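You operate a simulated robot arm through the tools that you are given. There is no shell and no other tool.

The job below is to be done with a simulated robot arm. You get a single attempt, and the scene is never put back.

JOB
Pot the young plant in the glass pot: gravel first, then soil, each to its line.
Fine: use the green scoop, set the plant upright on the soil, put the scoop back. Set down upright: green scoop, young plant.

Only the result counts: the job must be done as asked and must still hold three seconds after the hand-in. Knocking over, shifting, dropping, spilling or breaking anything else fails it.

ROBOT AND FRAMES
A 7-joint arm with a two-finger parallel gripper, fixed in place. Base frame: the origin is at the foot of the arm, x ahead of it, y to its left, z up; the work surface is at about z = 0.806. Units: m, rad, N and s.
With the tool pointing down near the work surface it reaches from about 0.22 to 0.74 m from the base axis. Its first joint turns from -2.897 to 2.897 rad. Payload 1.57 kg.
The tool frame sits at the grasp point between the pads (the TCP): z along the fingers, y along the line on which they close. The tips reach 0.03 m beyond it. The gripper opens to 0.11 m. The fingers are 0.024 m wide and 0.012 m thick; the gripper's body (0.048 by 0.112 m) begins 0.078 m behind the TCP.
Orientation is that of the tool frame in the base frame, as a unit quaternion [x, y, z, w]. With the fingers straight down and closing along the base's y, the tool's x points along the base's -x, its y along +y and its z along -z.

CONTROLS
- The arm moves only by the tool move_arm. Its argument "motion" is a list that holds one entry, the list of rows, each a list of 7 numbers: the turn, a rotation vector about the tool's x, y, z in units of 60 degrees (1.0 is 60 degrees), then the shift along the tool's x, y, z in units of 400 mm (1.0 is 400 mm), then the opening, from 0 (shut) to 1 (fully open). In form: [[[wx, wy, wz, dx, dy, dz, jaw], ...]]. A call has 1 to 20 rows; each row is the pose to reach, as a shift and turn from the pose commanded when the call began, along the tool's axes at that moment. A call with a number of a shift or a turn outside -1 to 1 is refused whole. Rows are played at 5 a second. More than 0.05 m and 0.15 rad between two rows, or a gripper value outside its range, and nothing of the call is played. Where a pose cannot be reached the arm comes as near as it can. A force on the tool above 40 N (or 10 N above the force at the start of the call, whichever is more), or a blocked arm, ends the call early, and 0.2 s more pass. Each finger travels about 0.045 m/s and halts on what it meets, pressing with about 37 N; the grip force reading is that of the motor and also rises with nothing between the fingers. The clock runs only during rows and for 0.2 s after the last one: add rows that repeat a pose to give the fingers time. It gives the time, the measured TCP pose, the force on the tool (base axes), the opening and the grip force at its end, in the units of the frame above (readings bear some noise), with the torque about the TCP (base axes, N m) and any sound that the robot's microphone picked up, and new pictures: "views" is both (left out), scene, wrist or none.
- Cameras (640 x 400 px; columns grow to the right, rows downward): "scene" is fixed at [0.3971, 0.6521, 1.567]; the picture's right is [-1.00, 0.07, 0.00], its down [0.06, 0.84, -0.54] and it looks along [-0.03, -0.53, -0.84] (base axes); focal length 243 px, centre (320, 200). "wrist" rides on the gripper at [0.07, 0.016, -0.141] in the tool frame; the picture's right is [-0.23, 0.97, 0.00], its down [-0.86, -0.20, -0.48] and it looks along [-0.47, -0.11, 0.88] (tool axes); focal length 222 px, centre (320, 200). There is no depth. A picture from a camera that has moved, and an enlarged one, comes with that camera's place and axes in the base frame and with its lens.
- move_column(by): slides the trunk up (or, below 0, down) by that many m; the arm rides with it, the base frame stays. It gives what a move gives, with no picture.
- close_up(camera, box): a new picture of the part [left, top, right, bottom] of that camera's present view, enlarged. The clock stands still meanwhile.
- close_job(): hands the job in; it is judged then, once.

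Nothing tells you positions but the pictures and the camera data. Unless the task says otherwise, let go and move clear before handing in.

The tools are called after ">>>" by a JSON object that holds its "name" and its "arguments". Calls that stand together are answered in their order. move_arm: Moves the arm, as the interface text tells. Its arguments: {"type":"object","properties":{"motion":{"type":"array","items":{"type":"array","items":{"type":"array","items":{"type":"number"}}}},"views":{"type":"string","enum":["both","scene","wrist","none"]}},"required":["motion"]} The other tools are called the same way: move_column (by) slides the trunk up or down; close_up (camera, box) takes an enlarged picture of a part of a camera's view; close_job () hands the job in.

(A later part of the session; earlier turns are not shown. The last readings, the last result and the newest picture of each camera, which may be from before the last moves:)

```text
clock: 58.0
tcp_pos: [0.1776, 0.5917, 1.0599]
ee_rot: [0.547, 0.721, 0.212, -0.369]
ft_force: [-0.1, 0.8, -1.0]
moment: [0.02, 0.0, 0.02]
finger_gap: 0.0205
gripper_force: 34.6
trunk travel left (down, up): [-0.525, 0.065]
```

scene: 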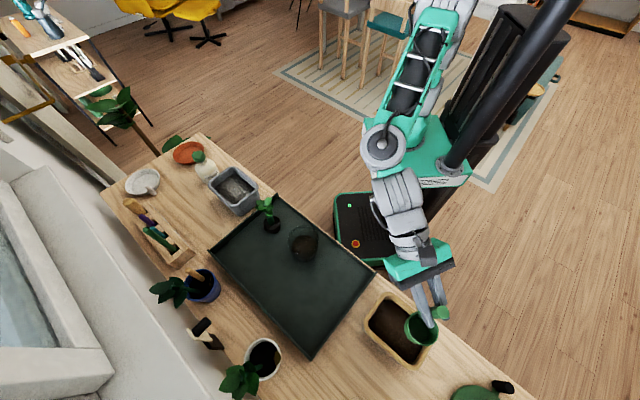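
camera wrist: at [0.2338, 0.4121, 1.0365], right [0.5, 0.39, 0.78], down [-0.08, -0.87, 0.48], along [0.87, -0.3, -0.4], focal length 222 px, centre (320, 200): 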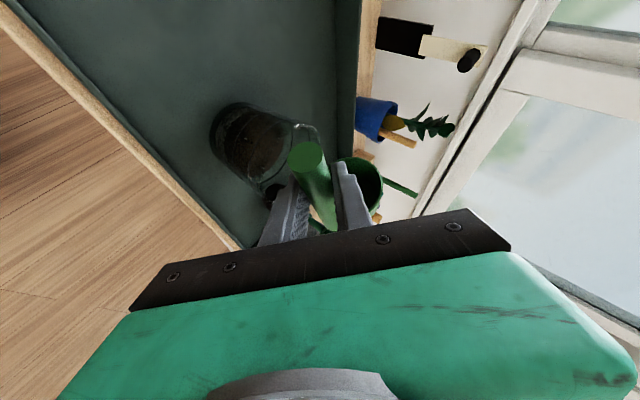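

>>> {"name": "close_up", "arguments": {"camera": "scene", "box": [285, 222, 323, 264]}}

>>> {"name": "move_arm", "arguments": {"motion": [[[0.1016, -0.0131, -0.0853, -0.0041, 0.0104, -0.0065, 0], [0.2033, -0.0263, -0.1706, -0.0083, 0.0209, -0.0129, 0], [0.3049, -0.0394, -0.2559, -0.0124, 0.0313, -0.0194, 0], [0.4065, -0.0525, -0.3412, -0.0165, 0.0417, -0.0259, 0], [0.4065, -0.0525, -0.3412, -0.0165, 0.0417, -0.0259, 0]]], "views": "none"}}

>>> {"name": "close_up", "arguments": {"camera": "scene", "box": [350, 270, 450, 370]}}

```text
9.52 times, centred on (304, 243) of scene
camera zoom: at [0.3971, 0.6521, 1.567], right [-1.0, 0.07, 0.0], down [0.06, 0.84, -0.54], along [-0.03, -0.53, -0.84], focal length 2318 px, centre (472, -210)
```

zoom: 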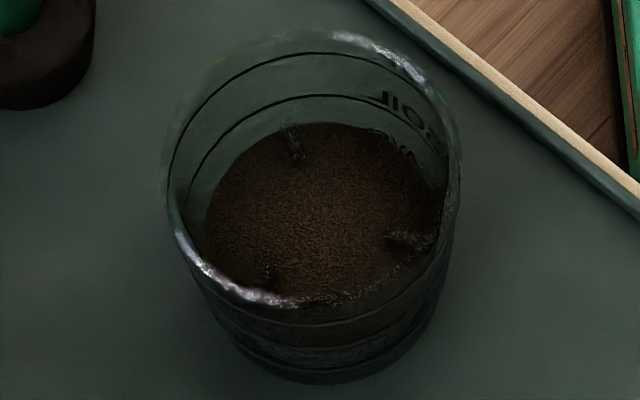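

```text
clock: 59.2
tcp_pos: [0.1983, 0.5825, 1.061]
ee_rot: [0.328, 0.844, 0.103, -0.411]
ft_force: [0.4, -0.3, -0.2]
moment: [-0.05, -0.03, 0.01]
finger_gap: 0.0206
gripper_force: 34.1
trunk travel left (down, up): [-0.525, 0.065]
```

```text
4.00 times, centred on (400, 320) of scene
camera zoom: at [0.3971, 0.6521, 1.567], right [-1.0, 0.07, 0.0], down [0.06, 0.84, -0.54], along [-0.03, -0.53, -0.84], focal length 973 px, centre (0, -280)
```

zoom: 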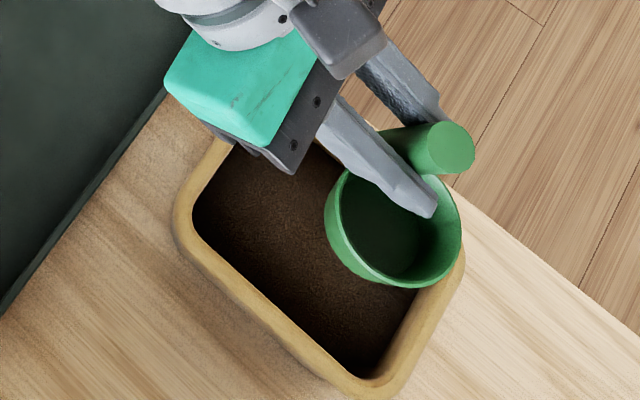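

>>> {"name": "move_arm", "arguments": {"motion": [[[0, 0, 0, -0.0568, 0.0067, 0.0454, 0], [0, 0, 0, -0.1136, 0.0134, 0.0908, 0], [0, 0, 0, -0.1704, 0.0201, 0.1362, 0], [0, 0, 0, -0.2272, 0.0268, 0.1816, 0], [0, 0, 0, -0.284, 0.0335, 0.227, 0], [0, 0, 0, -0.284, 0.0335, 0.227, 0]]], "views": "none"}}

>>> {"name": "close_up", "arguments": {"camera": "wrist", "box": [220, 100, 440, 240]}}

>>> {"name": "close_up", "arguments": {"camera": "scene", "box": [370, 290, 430, 350]}}

```text
clock: 60.6
tcp_pos: [0.2011, 0.58, 0.9136]
ee_rot: [0.328, 0.844, 0.103, -0.412]
ft_force: [0.0, 0.1, -0.6]
moment: [0.01, 0.0, -0.01]
finger_gap: 0.0208
gripper_force: 33.8
trunk travel left (down, up): [-0.525, 0.065]
```

```text
2.86 times, centred on (330, 170) of wrist
camera zoom: at [0.2686, 0.5631, 1.0545], right [0.72, 0.64, -0.27], down [0.56, -0.76, -0.33], along [-0.41, 0.09, -0.91], focal length 635 px, centre (291, 286)
```

zoom: 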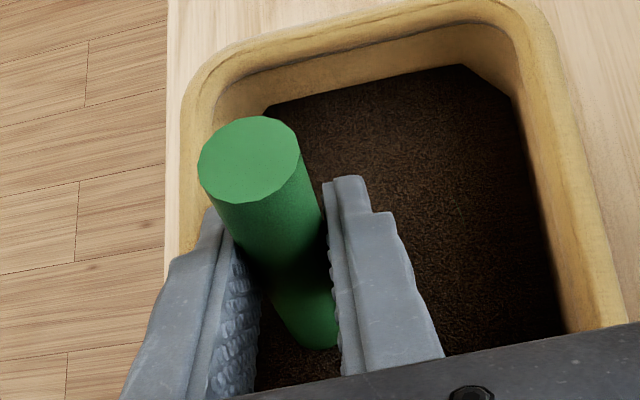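

```text
6.67 times, centred on (400, 320) of scene
camera zoom: at [0.3971, 0.6521, 1.567], right [-1.0, 0.07, 0.0], down [0.06, 0.84, -0.54], along [-0.03, -0.53, -0.84], focal length 1622 px, centre (-213, -600)
```

zoom: 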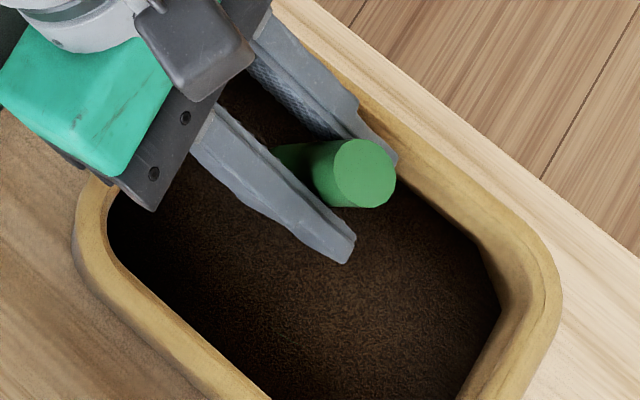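

It's fully submerged again at the same depth. Lifting.

>>> {"name": "move_arm", "arguments": {"motion": [[[0, 0, 0, 0.0295, -0.0038, -0.0248, 0], [0, 0, 0, 0.0739, -0.0096, -0.062, 0], [0, 0, 0, 0.1182, -0.0153, -0.0992, 0], [0, 0, 0, 0.1625, -0.021, -0.1363, 0], [0, 0, 0, 0.2068, -0.0267, -0.1735, 0], [0, 0, 0, 0.2511, -0.0325, -0.2107, 0], [0, 0, 0, 0.2954, -0.0382, -0.2479, 0], [0, 0, 0, 0.2954, -0.0382, -0.2479, 0]]], "views": "none"}}

>>> {"name": "close_up", "arguments": {"camera": "wrist", "box": [220, 100, 440, 240]}}

>>> {"name": "close_up", "arguments": {"camera": "scene", "box": [350, 270, 450, 370]}}

```text
clock: 62.4
tcp_pos: [0.2018, 0.5782, 1.0708]
ee_rot: [0.327, 0.845, 0.101, -0.411]
ft_force: [0.6, -0.6, 0.1]
moment: [-0.02, -0.05, 0.01]
finger_gap: 0.0209
gripper_force: 34.0
trunk travel left (down, up): [-0.525, 0.065]
```

```text
2.86 times, centred on (330, 170) of wrist
camera zoom: at [0.2693, 0.5619, 1.2114], right [0.72, 0.64, -0.27], down [0.56, -0.77, -0.33], along [-0.41, 0.09, -0.91], focal length 635 px, centre (291, 286)
```

zoom: 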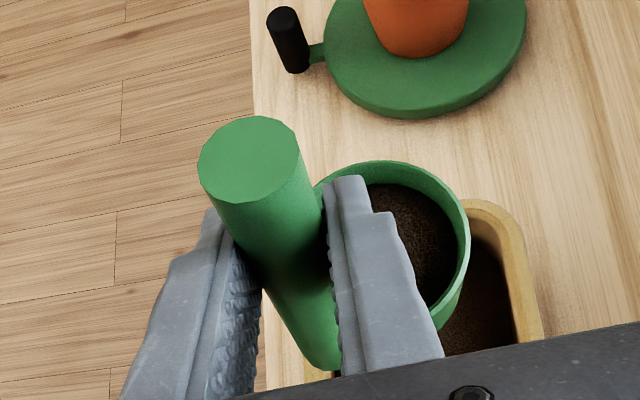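

```text
4.00 times, centred on (400, 320) of scene
camera zoom: at [0.3971, 0.6521, 1.567], right [-1.0, 0.07, 0.0], down [0.06, 0.84, -0.54], along [-0.03, -0.53, -0.84], focal length 973 px, centre (0, -280)
```

zoom: 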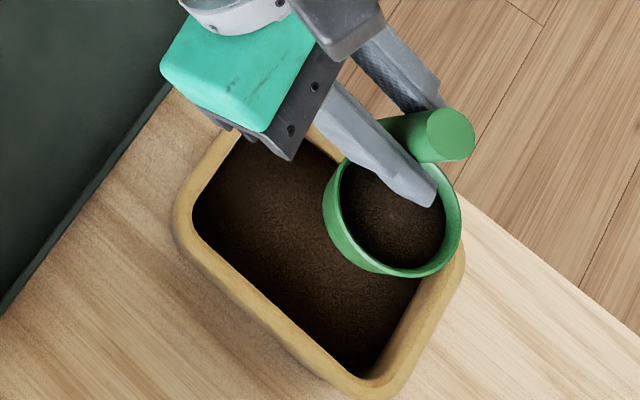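

The cup holds about 80% this time, close to what's needed. Carrying it to the pre-pour position.

>>> {"name": "move_arm", "arguments": {"motion": [[[-0.0452, 0.0058, 0.0379, -0.064, -0.008, -0.0751, 0], [-0.0903, 0.0117, 0.0758, -0.1281, -0.016, -0.1502, 0], [-0.1355, 0.0175, 0.1137, -0.1921, -0.024, -0.2252, 0], [-0.1807, 0.0233, 0.1516, -0.2562, -0.032, -0.3003, 0], [-0.2258, 0.0292, 0.1896, -0.3202, -0.0399, -0.3754, 0], [-0.271, 0.035, 0.2275, -0.3843, -0.0479, -0.4505, 0], [-0.3162, 0.0408, 0.2654, -0.4483, -0.0559, -0.5256, 0], [-0.3613, 0.0467, 0.3033, -0.5124, -0.0639, -0.6006, 0], [-0.4065, 0.0525, 0.3412, -0.5764, -0.0719, -0.6757, 0], [-0.4065, 0.0525, 0.3412, -0.6269, -0.0654, -0.6333, 0], [-0.4065, 0.0525, 0.3412, -0.6774, -0.0588, -0.5909, 0], [-0.4065, 0.0525, 0.3412, -0.6774, -0.0588, -0.5909, 0]]], "views": "none"}}

>>> {"name": "close_up", "arguments": {"camera": "scene", "box": [260, 190, 340, 270]}}

```text
clock: 65.0
tcp_pos: [0.457, 0.3312, 1.016]
ee_rot: [0.547, 0.721, 0.212, -0.368]
ft_force: [-0.7, -0.5, -1.3]
moment: [-0.03, 0.0, -0.01]
finger_gap: 0.0208
gripper_force: 34.2
trunk travel left (down, up): [-0.525, 0.065]
```

```text
5.00 times, centred on (300, 230) of scene
camera zoom: at [0.3971, 0.6521, 1.567], right [-1.0, 0.07, 0.0], down [0.06, 0.84, -0.54], along [-0.03, -0.53, -0.84], focal length 1217 px, centre (420, 50)
```

zoom: 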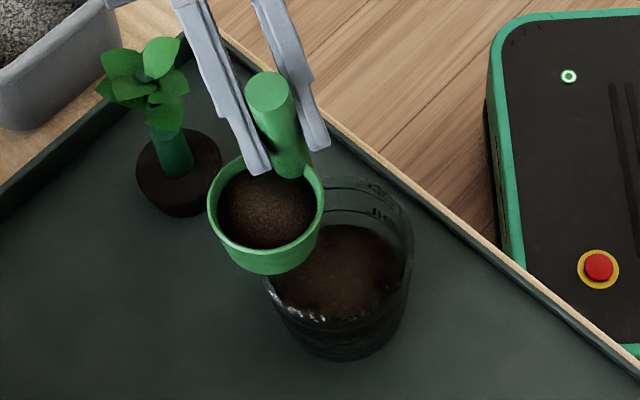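

Same pose. I'll pour to 45° and then check the soil level.

>>> {"name": "move_arm", "arguments": {"motion": [[[-0.0635, -0.088, -0.0621, 0.0059, -0.0223, 0.0105, 0], [-0.127, -0.1759, -0.1243, 0.0121, -0.0365, 0.0243, 0], [-0.1905, -0.2639, -0.1864, 0.0165, -0.0509, 0.0402, 0], [-0.254, -0.3518, -0.2485, 0.0209, -0.0657, 0.0565, 0], [-0.3175, -0.4398, -0.3106, 0.023, -0.0801, 0.0748, 0], [-0.381, -0.5277, -0.3728, 0.0249, -0.0943, 0.093, 0], [-0.381, -0.5277, -0.3728, 0.0249, -0.0943, 0.093, 0]]], "views": "none"}}

>>> {"name": "close_up", "arguments": {"camera": "scene", "box": [285, 222, 323, 264]}}

>>> {"name": "close_up", "arguments": {"camera": "wrist", "box": [220, 100, 440, 240]}}

```text
clock: 66.6
tcp_pos: [0.4079, 0.3508, 1.0043]
ee_rot: [0.496, 0.829, 0.258, 0.001]
ft_force: [0.4, -0.5, -0.5]
moment: [-0.03, -0.02, 0.01]
finger_gap: 0.0207
gripper_force: 34.4
trunk travel left (down, up): [-0.525, 0.065]
```

```text
9.52 times, centred on (304, 243) of scene
camera zoom: at [0.3971, 0.6521, 1.567], right [-1.0, 0.07, 0.0], down [0.06, 0.84, -0.54], along [-0.03, -0.53, -0.84], focal length 2318 px, centre (472, -210)
```

zoom: 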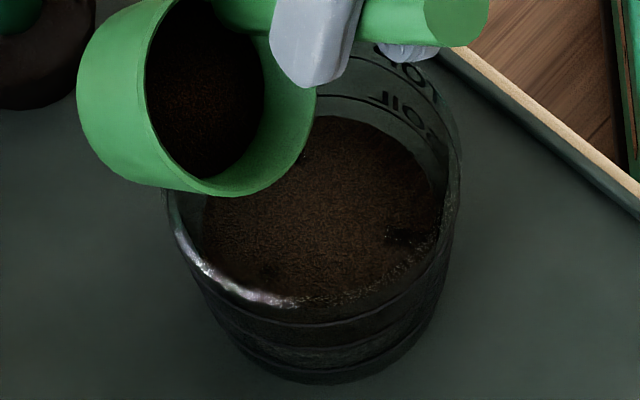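

```text
2.86 times, centred on (330, 170) of wrist
camera zoom: at [0.3488, 0.3542, 1.1502], right [0.92, 0.18, 0.36], down [0.15, -0.98, 0.11], along [0.37, -0.05, -0.93], focal length 635 px, centre (291, 286)
```

zoom: 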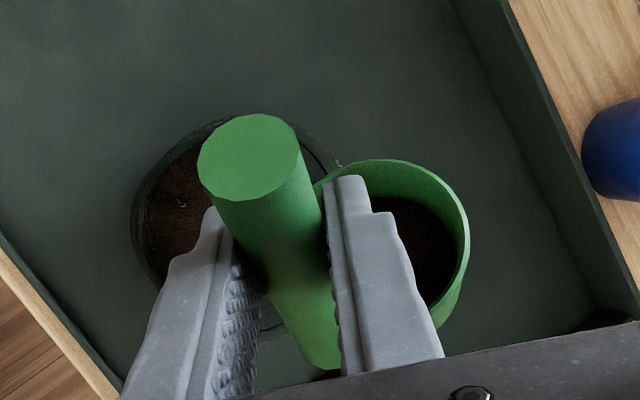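

The level has risen part of the way. Going on to 52.5°.

>>> {"name": "move_arm", "arguments": {"motion": [[[-0.0635, -0.088, -0.0621, 0.0135, -0.0178, 0.0114, 0], [-0.0635, -0.088, -0.0621, 0.0135, -0.0178, 0.0114, 0], [-0.0635, -0.088, -0.0621, 0.0135, -0.0178, 0.0114, 0]]], "views": "none"}}

>>> {"name": "close_up", "arguments": {"camera": "scene", "box": [285, 222, 323, 264]}}

>>> {"name": "close_up", "arguments": {"camera": "wrist", "box": [220, 100, 440, 240]}}

```text
clock: 67.4
tcp_pos: [0.4008, 0.355, 1.0]
ee_rot: [0.481, 0.834, 0.263, 0.063]
ft_force: [0.0, -0.7, 0.1]
moment: [0.02, 0.05, -0.02]
finger_gap: 0.0207
gripper_force: 34.0
trunk travel left (down, up): [-0.525, 0.065]
```

```text
9.52 times, centred on (304, 243) of scene
camera zoom: at [0.3971, 0.6521, 1.567], right [-1.0, 0.07, 0.0], down [0.06, 0.84, -0.54], along [-0.03, -0.53, -0.84], focal length 2318 px, centre (472, -210)
```

zoom: 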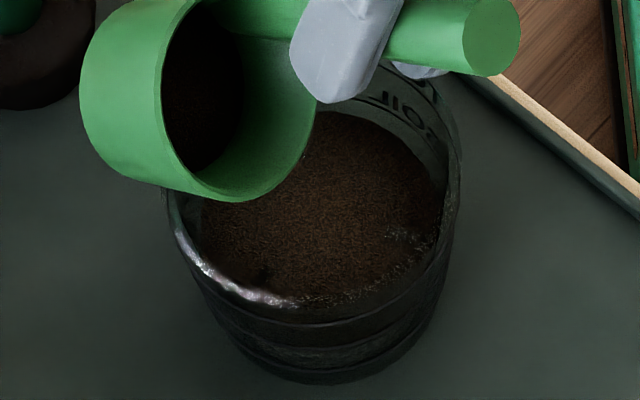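

```text
2.86 times, centred on (330, 170) of wrist
camera zoom: at [0.3253, 0.3661, 1.1364], right [0.87, 0.2, 0.45], down [0.13, -0.97, 0.18], along [0.48, -0.1, -0.87], focal length 635 px, centre (291, 286)
```

zoom: 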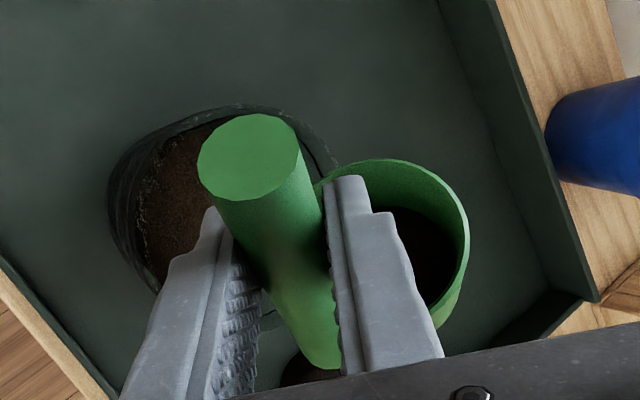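

>>> {"name": "move_arm", "arguments": {"motion": [[[-0.0635, -0.088, -0.0621, 0.0146, -0.0171, 0.0092, 0], [-0.0635, -0.088, -0.0621, 0.0146, -0.0171, 0.0092, 0], [-0.0635, -0.088, -0.0621, 0.0146, -0.0171, 0.0092, 0]]], "views": "none"}}

>>> {"name": "close_up", "arguments": {"camera": "scene", "box": [285, 222, 323, 264]}}

>>> {"name": "close_up", "arguments": {"camera": "scene", "box": [300, 225, 324, 240]}}

>>> {"name": "close_up", "arguments": {"camera": "wrist", "box": [220, 100, 440, 240]}}

```text
clock: 68.2
tcp_pos: [0.3947, 0.3576, 0.9937]
ee_rot: [0.462, 0.837, 0.265, 0.127]
ft_force: [0.4, -0.6, -0.3]
moment: [0.0, 0.02, -0.02]
finger_gap: 0.0205
gripper_force: 34.5
trunk travel left (down, up): [-0.525, 0.065]
```

```text
9.52 times, centred on (304, 243) of scene
camera zoom: at [0.3971, 0.6521, 1.567], right [-1.0, 0.07, 0.0], down [0.06, 0.84, -0.54], along [-0.03, -0.53, -0.84], focal length 2318 px, centre (472, -210)
```

zoom: 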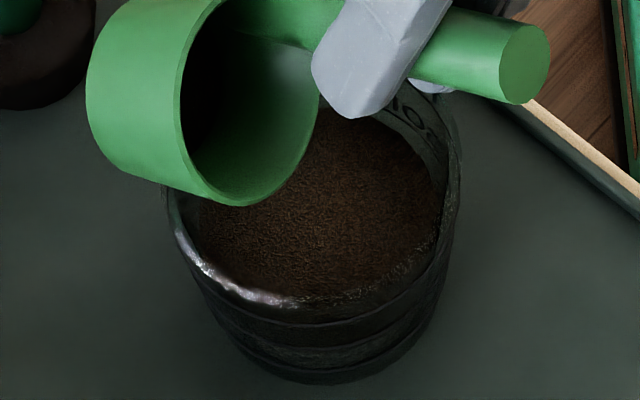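

```text
16.00 times, centred on (312, 232) of scene
camera zoom: at [0.3971, 0.6521, 1.567], right [-1.0, 0.07, 0.0], down [0.06, 0.84, -0.54], along [-0.03, -0.53, -0.84], focal length 3893 px, centre (448, -320)
```

zoom: 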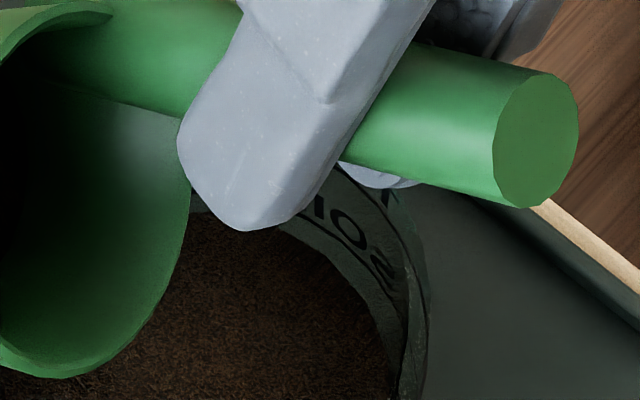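

```text
2.86 times, centred on (330, 170) of wrist
camera zoom: at [0.3027, 0.3776, 1.1205], right [0.81, 0.23, 0.54], down [0.1, -0.96, 0.26], along [0.58, -0.15, -0.8], focal length 635 px, centre (291, 286)
```

zoom: 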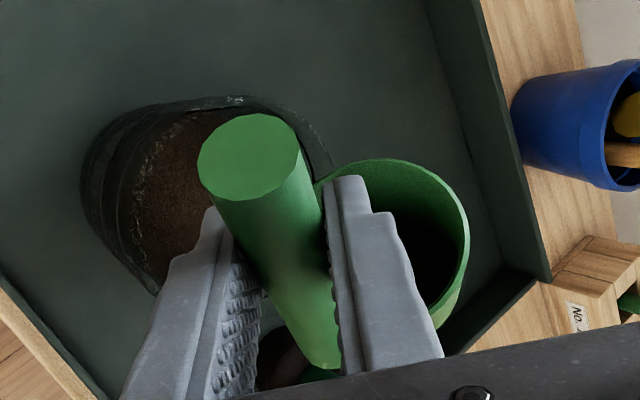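

The finger hides the back edge of the soil. I'll raise the scoop straight up with the tilt unchanged, so it stays over the pot, to see the level.

>>> {"name": "move_arm", "arguments": {"motion": [[[0, 0, 0, 0.0034, 0.056, -0.0828, 0], [0, 0, 0, 0.0067, 0.112, -0.1655, 0], [0, 0, 0, 0.0067, 0.112, -0.1655, 0]]], "views": "none"}}

>>> {"name": "close_up", "arguments": {"camera": "scene", "box": [285, 222, 323, 264]}}

>>> {"name": "close_up", "arguments": {"camera": "scene", "box": [298, 225, 322, 240]}}

>>> {"name": "close_up", "arguments": {"camera": "scene", "box": [275, 190, 325, 240]}}

```text
clock: 69.0
tcp_pos: [0.3934, 0.3573, 1.074]
ee_rot: [0.462, 0.837, 0.265, 0.128]
ft_force: [0.2, -0.2, -0.3]
moment: [-0.01, 0.05, 0.0]
finger_gap: 0.0208
gripper_force: 34.3
trunk travel left (down, up): [-0.525, 0.065]
```

```text
9.52 times, centred on (304, 243) of scene
camera zoom: at [0.3971, 0.6521, 1.567], right [-1.0, 0.07, 0.0], down [0.06, 0.84, -0.54], along [-0.03, -0.53, -0.84], focal length 2318 px, centre (472, -210)
```

zoom: 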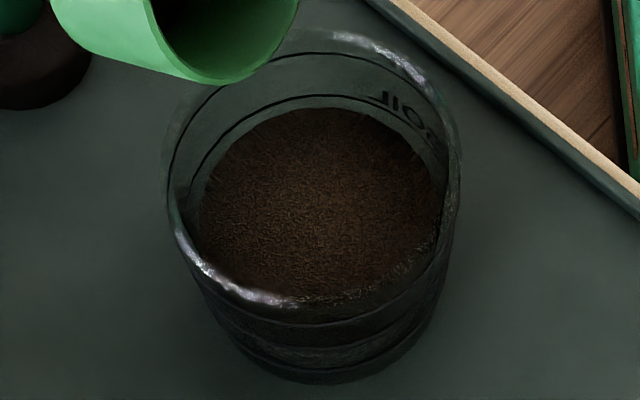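

```text
16.00 times, centred on (310, 232) of scene
camera zoom: at [0.3971, 0.6521, 1.567], right [-1.0, 0.07, 0.0], down [0.06, 0.84, -0.54], along [-0.03, -0.53, -0.84], focal length 3893 px, centre (480, -320)
```

zoom: 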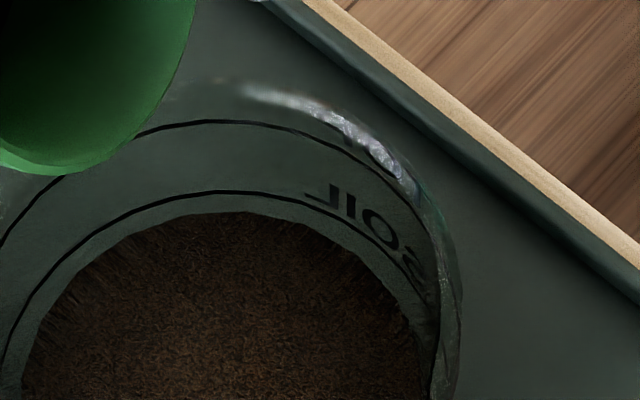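

```text
8.00 times, centred on (300, 215) of scene
camera zoom: at [0.3971, 0.6521, 1.567], right [-1.0, 0.07, 0.0], down [0.06, 0.84, -0.54], along [-0.03, -0.53, -0.84], focal length 1947 px, centre (480, 80)
```

zoom: 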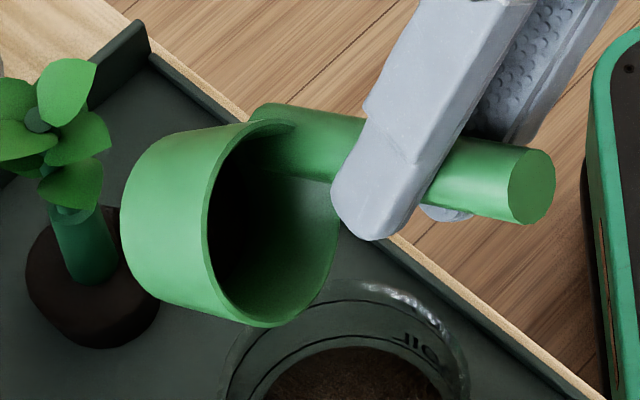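

The soil edge sits just under the SOIL ring now. Let me measure the wall offset to judge exactly.

>>> {"name": "close_up", "arguments": {"camera": "scene", "box": [284, 237, 300, 247]}}

>>> {"name": "close_up", "arguments": {"camera": "scene", "box": [296, 226, 312, 236]}}

>>> {"name": "close_up", "arguments": {"camera": "scene", "box": [308, 235, 324, 245]}}

```text
16.00 times, centred on (292, 242) of scene
camera zoom: at [0.3971, 0.6521, 1.567], right [-1.0, 0.07, 0.0], down [0.06, 0.84, -0.54], along [-0.03, -0.53, -0.84], focal length 3893 px, centre (768, -472)
```

zoom: 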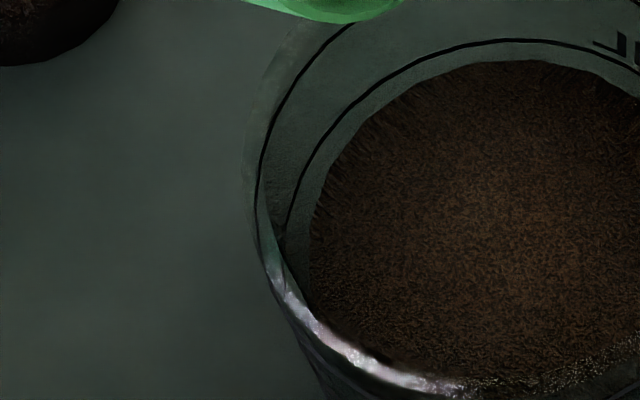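

```text
16.00 times, centred on (304, 231) of scene
camera zoom: at [0.3971, 0.6521, 1.567], right [-1.0, 0.07, 0.0], down [0.06, 0.84, -0.54], along [-0.03, -0.53, -0.84], focal length 3893 px, centre (576, -296)
```

zoom: 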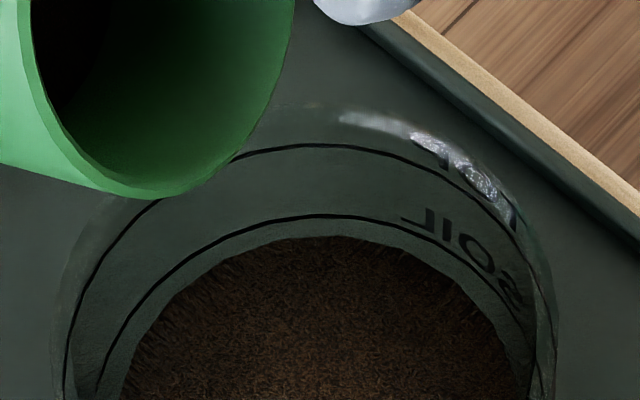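

```text
16.00 times, centred on (316, 240) of scene
camera zoom: at [0.3971, 0.6521, 1.567], right [-1.0, 0.07, 0.0], down [0.06, 0.84, -0.54], along [-0.03, -0.53, -0.84], focal length 3893 px, centre (384, -440)
```

zoom: 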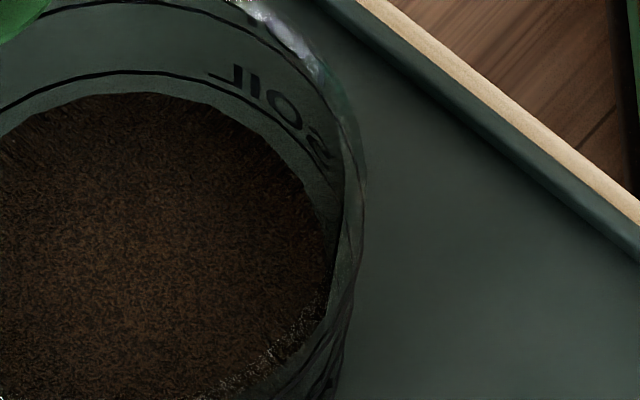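

The soil level is within about ±1.5 mm of its line, so I'll stop pouring here. I'll re-level the scoop above the pot and see how much soil is left in it.

>>> {"name": "move_arm", "arguments": {"motion": [[[0.0635, 0.088, 0.0621, 0, 0, 0, 0], [0.127, 0.1759, 0.1243, 0, 0, 0, 0], [0.1905, 0.2639, 0.1864, 0, 0, 0, 0], [0.254, 0.3518, 0.2485, 0, 0, 0, 0], [0.3175, 0.4398, 0.3106, 0, 0, 0, 0], [0.381, 0.5277, 0.3728, 0, 0, 0, 0], [0.4445, 0.6157, 0.4349, 0, 0, 0, 0], [0.508, 0.7036, 0.497, 0, 0, 0, 0], [0.508, 0.7036, 0.497, 0, 0, 0, 0]]], "views": "scene"}}

>>> {"name": "close_up", "arguments": {"camera": "scene", "box": [280, 190, 360, 270]}}

>>> {"name": "close_up", "arguments": {"camera": "wrist", "box": [220, 100, 440, 240]}}

```text
clock: 71.0
tcp_pos: [0.3933, 0.3589, 1.0729]
ee_rot: [0.547, 0.721, 0.212, -0.369]
ft_force: [0.2, -0.2, -0.5]
moment: [0.03, 0.01, 0.01]
finger_gap: 0.0207
gripper_force: 34.0
trunk travel left (down, up): [-0.525, 0.065]
```

scene: 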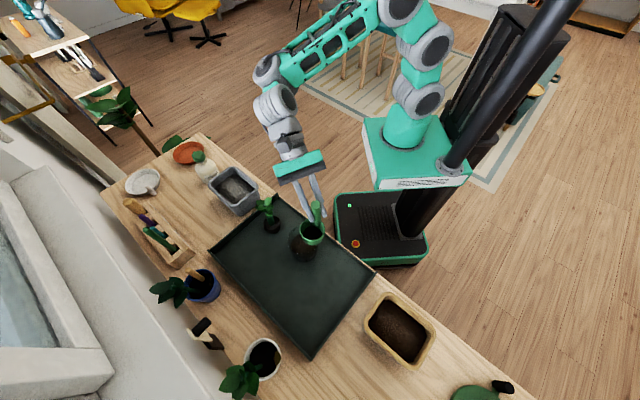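

```text
5.00 times, centred on (320, 230) of scene
camera zoom: at [0.3971, 0.6521, 1.567], right [-1.0, 0.07, 0.0], down [0.06, 0.84, -0.54], along [-0.03, -0.53, -0.84], focal length 1217 px, centre (320, 50)
```

zoom: 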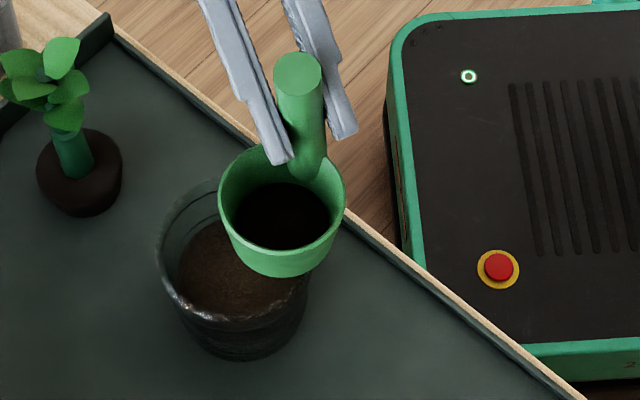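

```text
2.86 times, centred on (330, 170) of wrist
camera zoom: at [0.4418, 0.3079, 1.2143], right [0.95, 0.16, -0.27], down [0.07, -0.94, -0.33], along [-0.31, 0.29, -0.91], focal length 635 px, centre (291, 286)
```

zoom: 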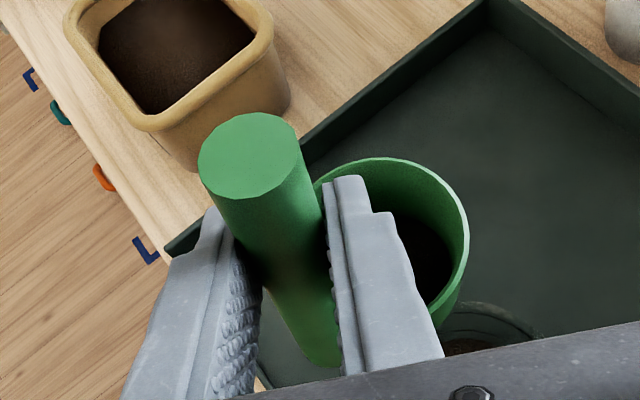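

A thin layer of soil remains in the scoop. I'll carry it level back to the soil bin and tip it out there.

>>> {"name": "move_arm", "arguments": {"motion": [[[0.0508, -0.0066, -0.0427, 0.0529, -0.0258, 0.067, 0], [0.1016, -0.0131, -0.0853, 0.1058, -0.0516, 0.1341, 0], [0.1524, -0.0197, -0.128, 0.1587, -0.0773, 0.2011, 0], [0.2033, -0.0263, -0.1706, 0.2117, -0.1031, 0.2681, 0], [0.2541, -0.0328, -0.2133, 0.2646, -0.1289, 0.3351, 0], [0.3049, -0.0394, -0.2559, 0.3175, -0.1547, 0.4022, 0], [0.3557, -0.0459, -0.2986, 0.3704, -0.1804, 0.4692, 0], [0.4065, -0.0525, -0.3412, 0.4233, -0.2062, 0.5362, 0], [0.4065, -0.0525, -0.3412, 0.3557, -0.1975, 0.593, 0], [0.4065, -0.0525, -0.3412, 0.288, -0.1887, 0.6497, 0], [0.4065, -0.0525, -0.3412, 0.288, -0.1887, 0.6497, 0]]], "views": "both"}}

>>> {"name": "close_up", "arguments": {"camera": "scene", "box": [350, 270, 450, 370]}}

```text
clock: 73.4
tcp_pos: [0.2305, 0.5927, 1.0034]
ee_rot: [0.327, 0.844, 0.102, -0.412]
ft_force: [0.9, -0.1, -0.3]
moment: [-0.03, -0.04, 0.06]
finger_gap: 0.0207
gripper_force: 34.0
trunk travel left (down, up): [-0.525, 0.065]
camera wrist: at [0.2981, 0.5752, 1.144], right [0.72, 0.64, -0.27], down [0.56, -0.76, -0.33], along [-0.41, 0.09, -0.91], focal length 222 px, centre (320, 200)
```

scene: 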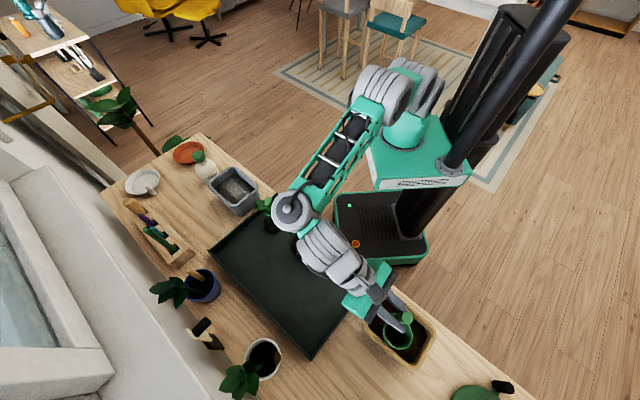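
wrist: 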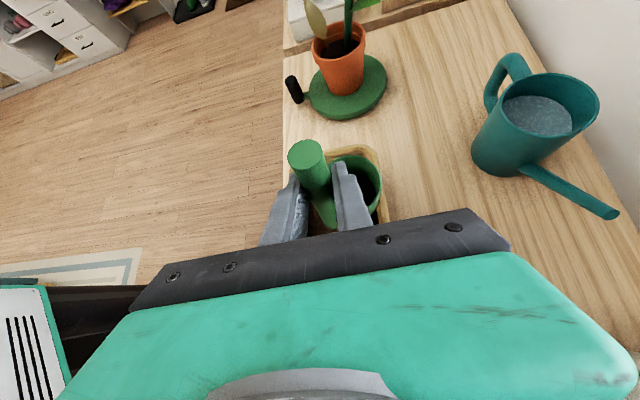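

```text
4.00 times, centred on (400, 320) of scene
camera zoom: at [0.3971, 0.6521, 1.567], right [-1.0, 0.07, 0.0], down [0.06, 0.84, -0.54], along [-0.03, -0.53, -0.84], focal length 973 px, centre (0, -280)
```

zoom: 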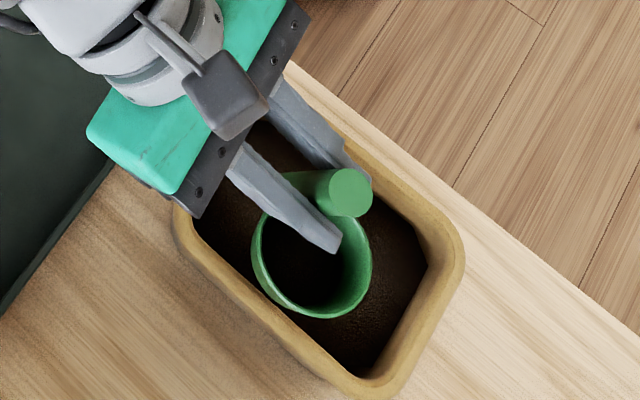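

>>> {"name": "move_arm", "arguments": {"motion": [[[-0.0635, -0.088, -0.0621, 0.0077, -0.0135, 0.0113, 0], [-0.127, -0.1759, -0.1243, 0.0139, -0.0277, 0.0251, 0], [-0.1905, -0.2639, -0.1864, 0.0183, -0.0421, 0.041, 0], [-0.254, -0.3518, -0.2485, 0.0227, -0.0569, 0.0573, 0], [-0.3175, -0.4398, -0.3106, 0.0248, -0.0713, 0.0756, 0], [-0.381, -0.5277, -0.3728, 0.0267, -0.0855, 0.0938, 0], [-0.4445, -0.6157, -0.4349, 0.0241, -0.0986, 0.115, 0], [-0.508, -0.7036, -0.497, 0.0212, -0.111, 0.1357, 0], [-0.508, -0.7036, -0.497, 0.0212, -0.111, 0.1357, 0]]], "views": "scene"}}

>>> {"name": "close_up", "arguments": {"camera": "scene", "box": [350, 270, 450, 370]}}

```text
clock: 75.4
tcp_pos: [0.163, 0.5854, 0.9793]
ee_rot: [0.214, 0.931, 0.29, 0.05]
ft_force: [0.8, -0.7, -0.2]
moment: [-0.02, -0.01, -0.03]
finger_gap: 0.0204
gripper_force: 34.1
trunk travel left (down, up): [-0.525, 0.065]
```

scene: 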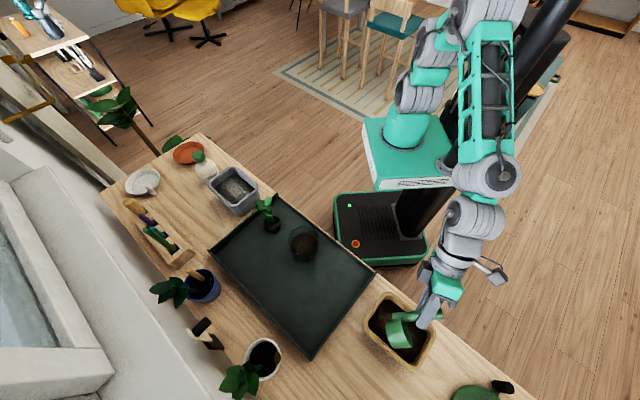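

```text
4.00 times, centred on (400, 320) of scene
camera zoom: at [0.3971, 0.6521, 1.567], right [-1.0, 0.07, 0.0], down [0.06, 0.84, -0.54], along [-0.03, -0.53, -0.84], focal length 973 px, centre (0, -280)
```

zoom: 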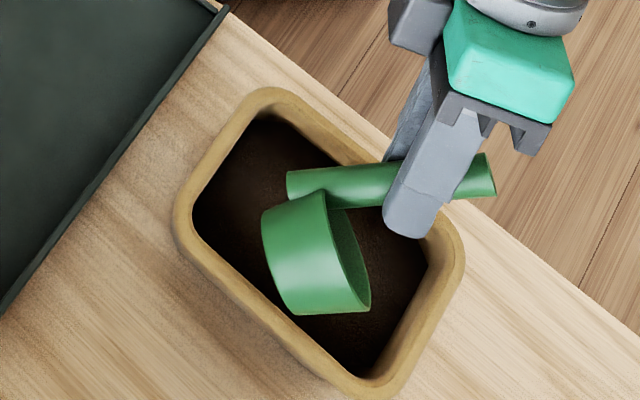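

>>> {"name": "move_arm", "arguments": {"motion": [[[-0.0635, -0.088, -0.0621, 0.0155, -0.0118, 0.0008, 0], [-0.127, -0.1759, -0.1243, 0.0294, -0.0254, 0.006, 0], [-0.1905, -0.2639, -0.1864, 0.0415, -0.0395, 0.0136, 0], [-0.1905, -0.2639, -0.1864, 0.0415, -0.0395, 0.0136, 0], [-0.1905, -0.2639, -0.1864, 0.0415, -0.0395, 0.0136, 0]]], "views": "wrist"}}

>>> {"name": "close_up", "arguments": {"camera": "wrist", "box": [310, 140, 410, 240]}}

>>> {"name": "close_up", "arguments": {"camera": "scene", "box": [285, 222, 323, 264]}}

>>> {"name": "close_up", "arguments": {"camera": "scene", "box": [350, 270, 450, 370]}}

```text
clock: 76.6
tcp_pos: [0.1435, 0.5843, 0.9659]
ee_rot: [0.155, 0.899, 0.344, 0.225]
ft_force: [-0.4, 0.5, -0.9]
moment: [0.02, 0.02, -0.01]
finger_gap: 0.0207
gripper_force: 34.3
trunk travel left (down, up): [-0.525, 0.065]
camera wrist: at [0.0134, 0.5493, 1.048], right [0.31, 0.6, 0.74], down [0.46, -0.77, 0.44], along [0.83, 0.2, -0.52], focal length 222 px, centre (320, 200)
```

wrist: 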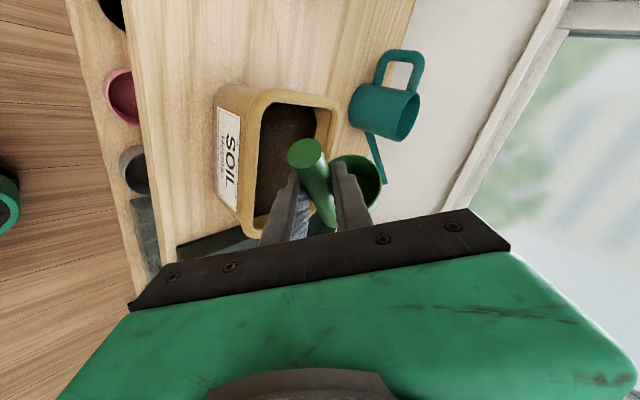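

```text
4.00 times, centred on (360, 190) of wrist
camera zoom: at [0.0134, 0.5493, 1.048], right [0.31, 0.6, 0.74], down [0.46, -0.77, 0.44], along [0.83, 0.2, -0.52], focal length 888 px, centre (160, 240)
```

zoom: 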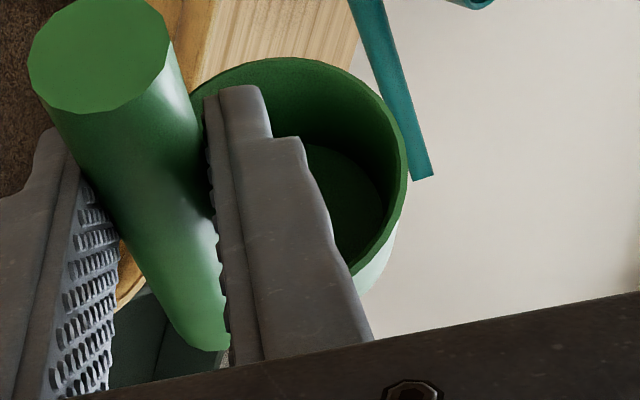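

```text
9.52 times, centred on (304, 243) of scene
camera zoom: at [0.3971, 0.6521, 1.567], right [-1.0, 0.07, 0.0], down [0.06, 0.84, -0.54], along [-0.03, -0.53, -0.84], focal length 2318 px, centre (472, -210)
```

zoom: 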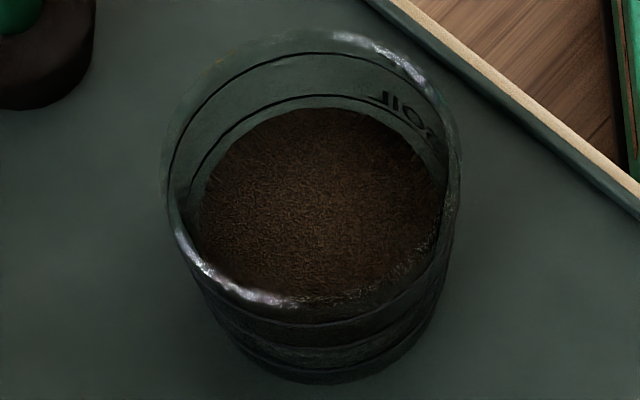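

```text
4.00 times, centred on (400, 320) of scene
camera zoom: at [0.3971, 0.6521, 1.567], right [-1.0, 0.07, 0.0], down [0.06, 0.84, -0.54], along [-0.03, -0.53, -0.84], focal length 973 px, centre (0, -280)
```

zoom: 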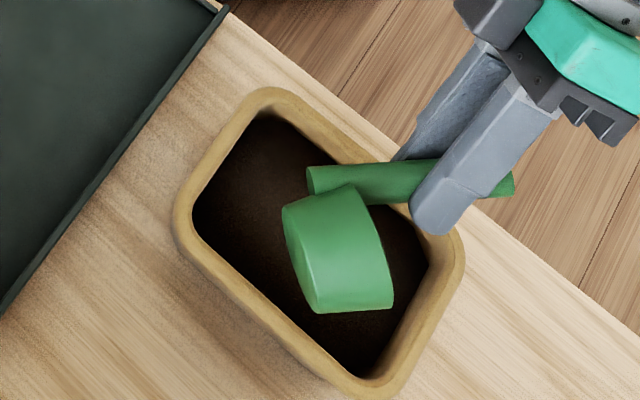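

The scoop is empty again. I'll raise and level it, then bring it back to its original spot on the tray.

>>> {"name": "move_arm", "arguments": {"motion": [[[0, 0, 0, -0.0224, 0.0513, -0.0499, 0], [0.0635, 0.088, 0.0621, -0.0373, 0.0856, -0.0831, 0], [0.127, 0.1759, 0.1243, -0.0522, 0.1198, -0.1164, 0], [0.1905, 0.2639, 0.1864, -0.0671, 0.154, -0.1496, 0], [0.254, 0.3518, 0.2485, -0.0671, 0.154, -0.1496, 0], [0.3175, 0.4398, 0.3106, -0.0671, 0.154, -0.1496, 0], [0.381, 0.5277, 0.3728, -0.0671, 0.154, -0.1496, 0], [0.4445, 0.6157, 0.4349, -0.0671, 0.154, -0.1496, 0], [0.4445, 0.6157, 0.4349, -0.0671, 0.154, -0.1496, 0]]], "views": "none"}}

>>> {"name": "move_arm", "arguments": {"motion": [[[0.0423, 0.0586, 0.0414, -0.0811, -0.0054, -0.0457, 0], [0.0847, 0.1173, 0.0828, -0.1621, -0.0107, -0.0913, 0], [0.127, 0.1759, 0.1243, -0.2432, -0.0161, -0.137, 0], [0.1693, 0.2345, 0.1657, -0.3243, -0.0214, -0.1827, 0], [0.2117, 0.2932, 0.2071, -0.4053, -0.0268, -0.2283, 0], [0.254, 0.3518, 0.2485, -0.4864, -0.0321, -0.274, 0], [0.254, 0.3518, 0.2485, -0.4864, -0.0321, -0.274, 0]]], "views": "none"}}

>>> {"name": "move_arm", "arguments": {"motion": [[[-0.0953, 0.0123, 0.08, 0, 0, 0, 0], [-0.1906, 0.0246, 0.1599, 0, 0, 0, 0], [-0.2859, 0.037, 0.2399, 0, 0, 0, 0], [-0.3811, 0.0493, 0.3199, 0, 0, 0, 0], [-0.4764, 0.0616, 0.3998, 0, 0, 0, 0], [-0.5717, 0.0739, 0.4798, 0, 0, 0, 0], [-0.5717, 0.0739, 0.4798, 0, 0, 0, 0]]], "views": "both"}}

>>> {"name": "close_up", "arguments": {"camera": "scene", "box": [310, 220, 370, 280]}}

>>> {"name": "close_up", "arguments": {"camera": "wrist", "box": [220, 100, 440, 240]}}

```text
clock: 78.6
tcp_pos: [0.1436, 0.5839, 1.0554]
ee_rot: [0.28, 0.919, 0.203, -0.188]
ft_force: [0.7, 0.2, -0.5]
moment: [0.0, 0.04, 0.0]
finger_gap: 0.0207
gripper_force: 34.0
trunk travel left (down, up): [-0.525, 0.065]
```

```text
clock: 80.2
tcp_pos: [0.306, 0.432, 1.0462]
ee_rot: [0.327, 0.844, 0.102, -0.412]
ft_force: [-0.1, 0.0, -1.2]
moment: [0.02, 0.0, 0.0]
finger_gap: 0.0206
gripper_force: 34.2
out of reach, approached as far as the arm can: row 6, 7
trunk travel left (down, up): [-0.525, 0.065]
```

```text
clock: 81.8
tcp_pos: [0.3036, 0.4333, 1.0466]
ee_rot: [0.626, 0.654, 0.252, -0.342]
ft_force: [0.1, -0.5, -0.4]
moment: [-0.02, -0.01, -0.02]
finger_gap: 0.0206
gripper_force: 33.8
trunk travel left (down, up): [-0.525, 0.065]
camera wrist: at [0.3397, 0.373, 1.1874], right [0.96, -0.06, -0.27], down [-0.15, -0.93, -0.33], along [-0.23, 0.35, -0.91], focal length 222 px, centre (320, 200)
```

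scene: 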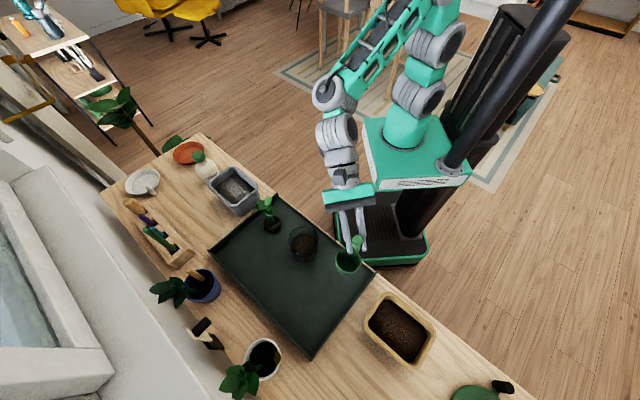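
wrist: 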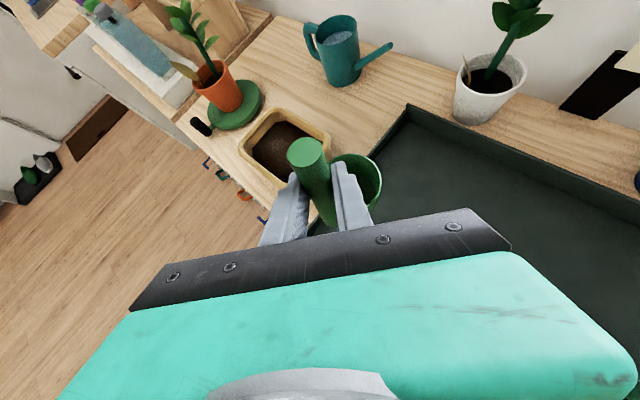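

```text
6.67 times, centred on (340, 250) of scene
camera zoom: at [0.3971, 0.6521, 1.567], right [-1.0, 0.07, 0.0], down [0.06, 0.84, -0.54], along [-0.03, -0.53, -0.84], focal length 1622 px, centre (187, -133)
```

zoom: 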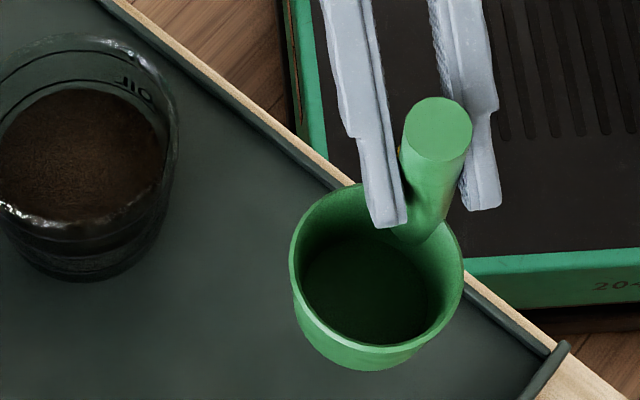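

```text
2.86 times, centred on (330, 170) of wrist
camera zoom: at [0.3397, 0.373, 1.1874], right [0.96, -0.06, -0.27], down [-0.15, -0.93, -0.33], along [-0.23, 0.35, -0.91], focal length 635 px, centre (291, 286)
```

zoom: 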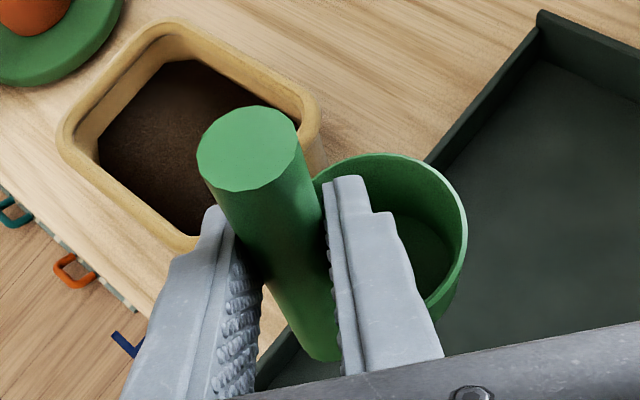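

The scoop is over its home spot, level; it has crept up about 1 cm in the grip, so I'll lower in stages and feel for contact.

>>> {"name": "move_arm", "arguments": {"motion": [[[0, 0, 0, -0.0667, 0.0119, 0.0473, 0], [0, 0, 0, -0.1334, 0.0238, 0.0946, 0], [0, 0, 0, -0.2, 0.0356, 0.1419, 0], [0, 0, 0, -0.2667, 0.0475, 0.1892, 0], [0, 0, 0, -0.2667, 0.0475, 0.1892, 0]]], "views": "both"}}

>>> {"name": "close_up", "arguments": {"camera": "scene", "box": [315, 235, 375, 295]}}

>>> {"name": "close_up", "arguments": {"camera": "wrist", "box": [220, 100, 440, 240]}}

```text
clock: 83.0
tcp_pos: [0.3127, 0.4236, 0.9145]
ee_rot: [0.625, 0.655, 0.251, -0.342]
ft_force: [1.3, 0.4, -1.2]
moment: [-0.03, 0.02, -0.05]
finger_gap: 0.0207
gripper_force: 34.5
trunk travel left (down, up): [-0.525, 0.065]
camera wrist: at [0.3474, 0.3637, 1.0558], right [0.96, -0.06, -0.27], down [-0.15, -0.93, -0.33], along [-0.23, 0.35, -0.91], focal length 222 px, centre (320, 200)
```

scene: 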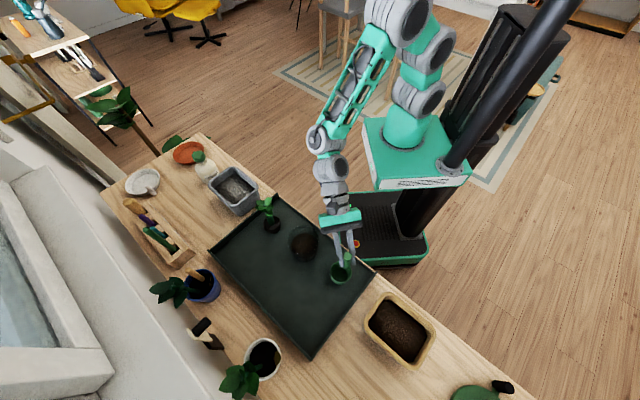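
wrist: 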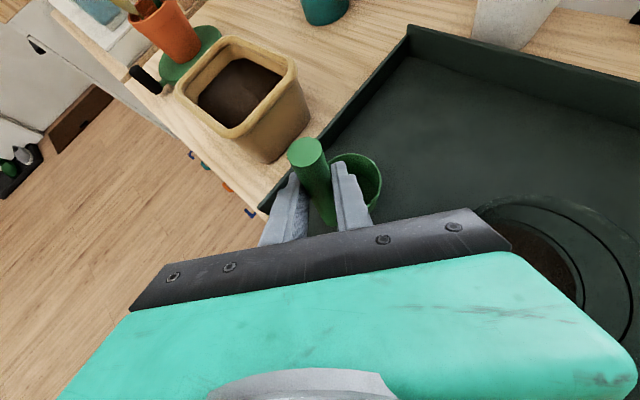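

```text
6.67 times, centred on (345, 265) of scene
camera zoom: at [0.3971, 0.6521, 1.567], right [-1.0, 0.07, 0.0], down [0.06, 0.84, -0.54], along [-0.03, -0.53, -0.84], focal length 1622 px, centre (153, -233)
```

zoom: 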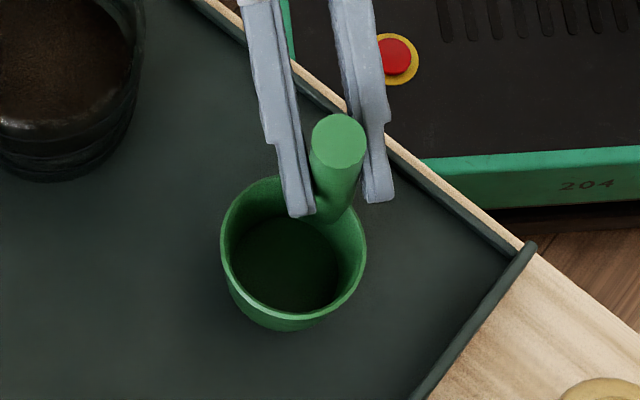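

```text
2.86 times, centred on (330, 170) of wrist
camera zoom: at [0.3474, 0.3637, 1.0558], right [0.96, -0.06, -0.27], down [-0.15, -0.93, -0.33], along [-0.23, 0.35, -0.91], focal length 635 px, centre (291, 286)
```

zoom: 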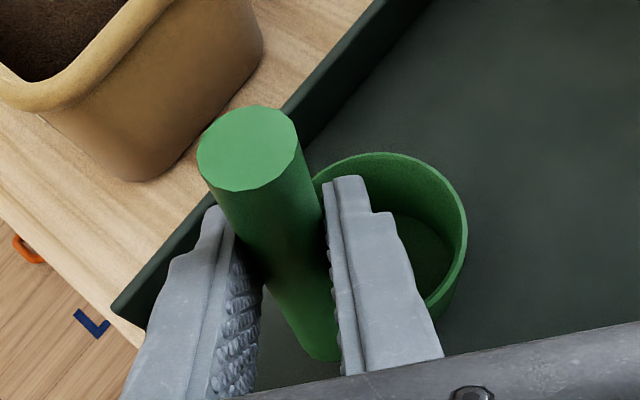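

>>> {"name": "move_arm", "arguments": {"motion": [[[0, 0, 0, -0.0143, 0.0018, 0.012, 0], [0, 0, 0, -0.0286, 0.0037, 0.024, 0], [0, 0, 0, -0.0286, 0.0037, 0.024, 0]]], "views": "none"}}

>>> {"name": "close_up", "arguments": {"camera": "scene", "box": [325, 250, 365, 290]}}

>>> {"name": "close_up", "arguments": {"camera": "wrist", "box": [220, 100, 440, 240]}}

```text
clock: 83.8
tcp_pos: [0.3123, 0.4237, 0.8995]
ee_rot: [0.626, 0.655, 0.251, -0.342]
ft_force: [0.2, 0.4, -0.5]
moment: [0.01, 0.01, 0.01]
finger_gap: 0.0205
gripper_force: 34.4
trunk travel left (down, up): [-0.525, 0.065]
```

```text
10.00 times, centred on (345, 270) of scene
camera zoom: at [0.3971, 0.6521, 1.567], right [-1.0, 0.07, 0.0], down [0.06, 0.84, -0.54], along [-0.03, -0.53, -0.84], focal length 2433 px, centre (70, -500)
```

zoom: 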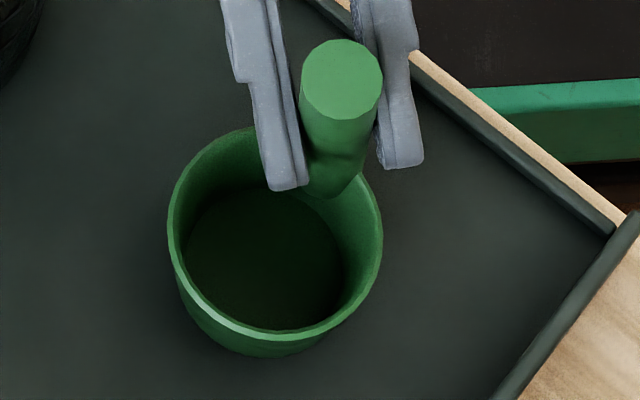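

```text
2.86 times, centred on (330, 170) of wrist
camera zoom: at [0.3477, 0.3634, 1.0412], right [0.96, -0.06, -0.27], down [-0.15, -0.93, -0.33], along [-0.23, 0.35, -0.91], focal length 635 px, centre (291, 286)
```

zoom: 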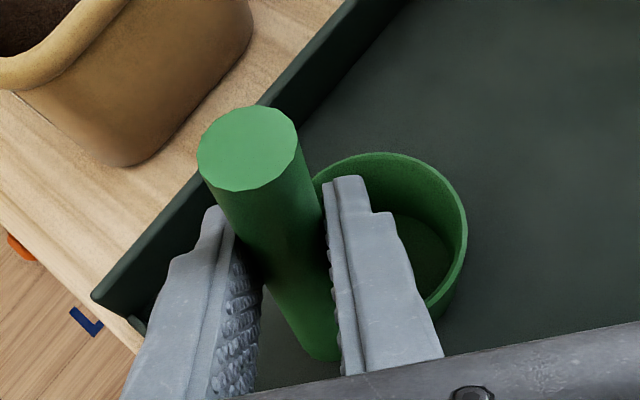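

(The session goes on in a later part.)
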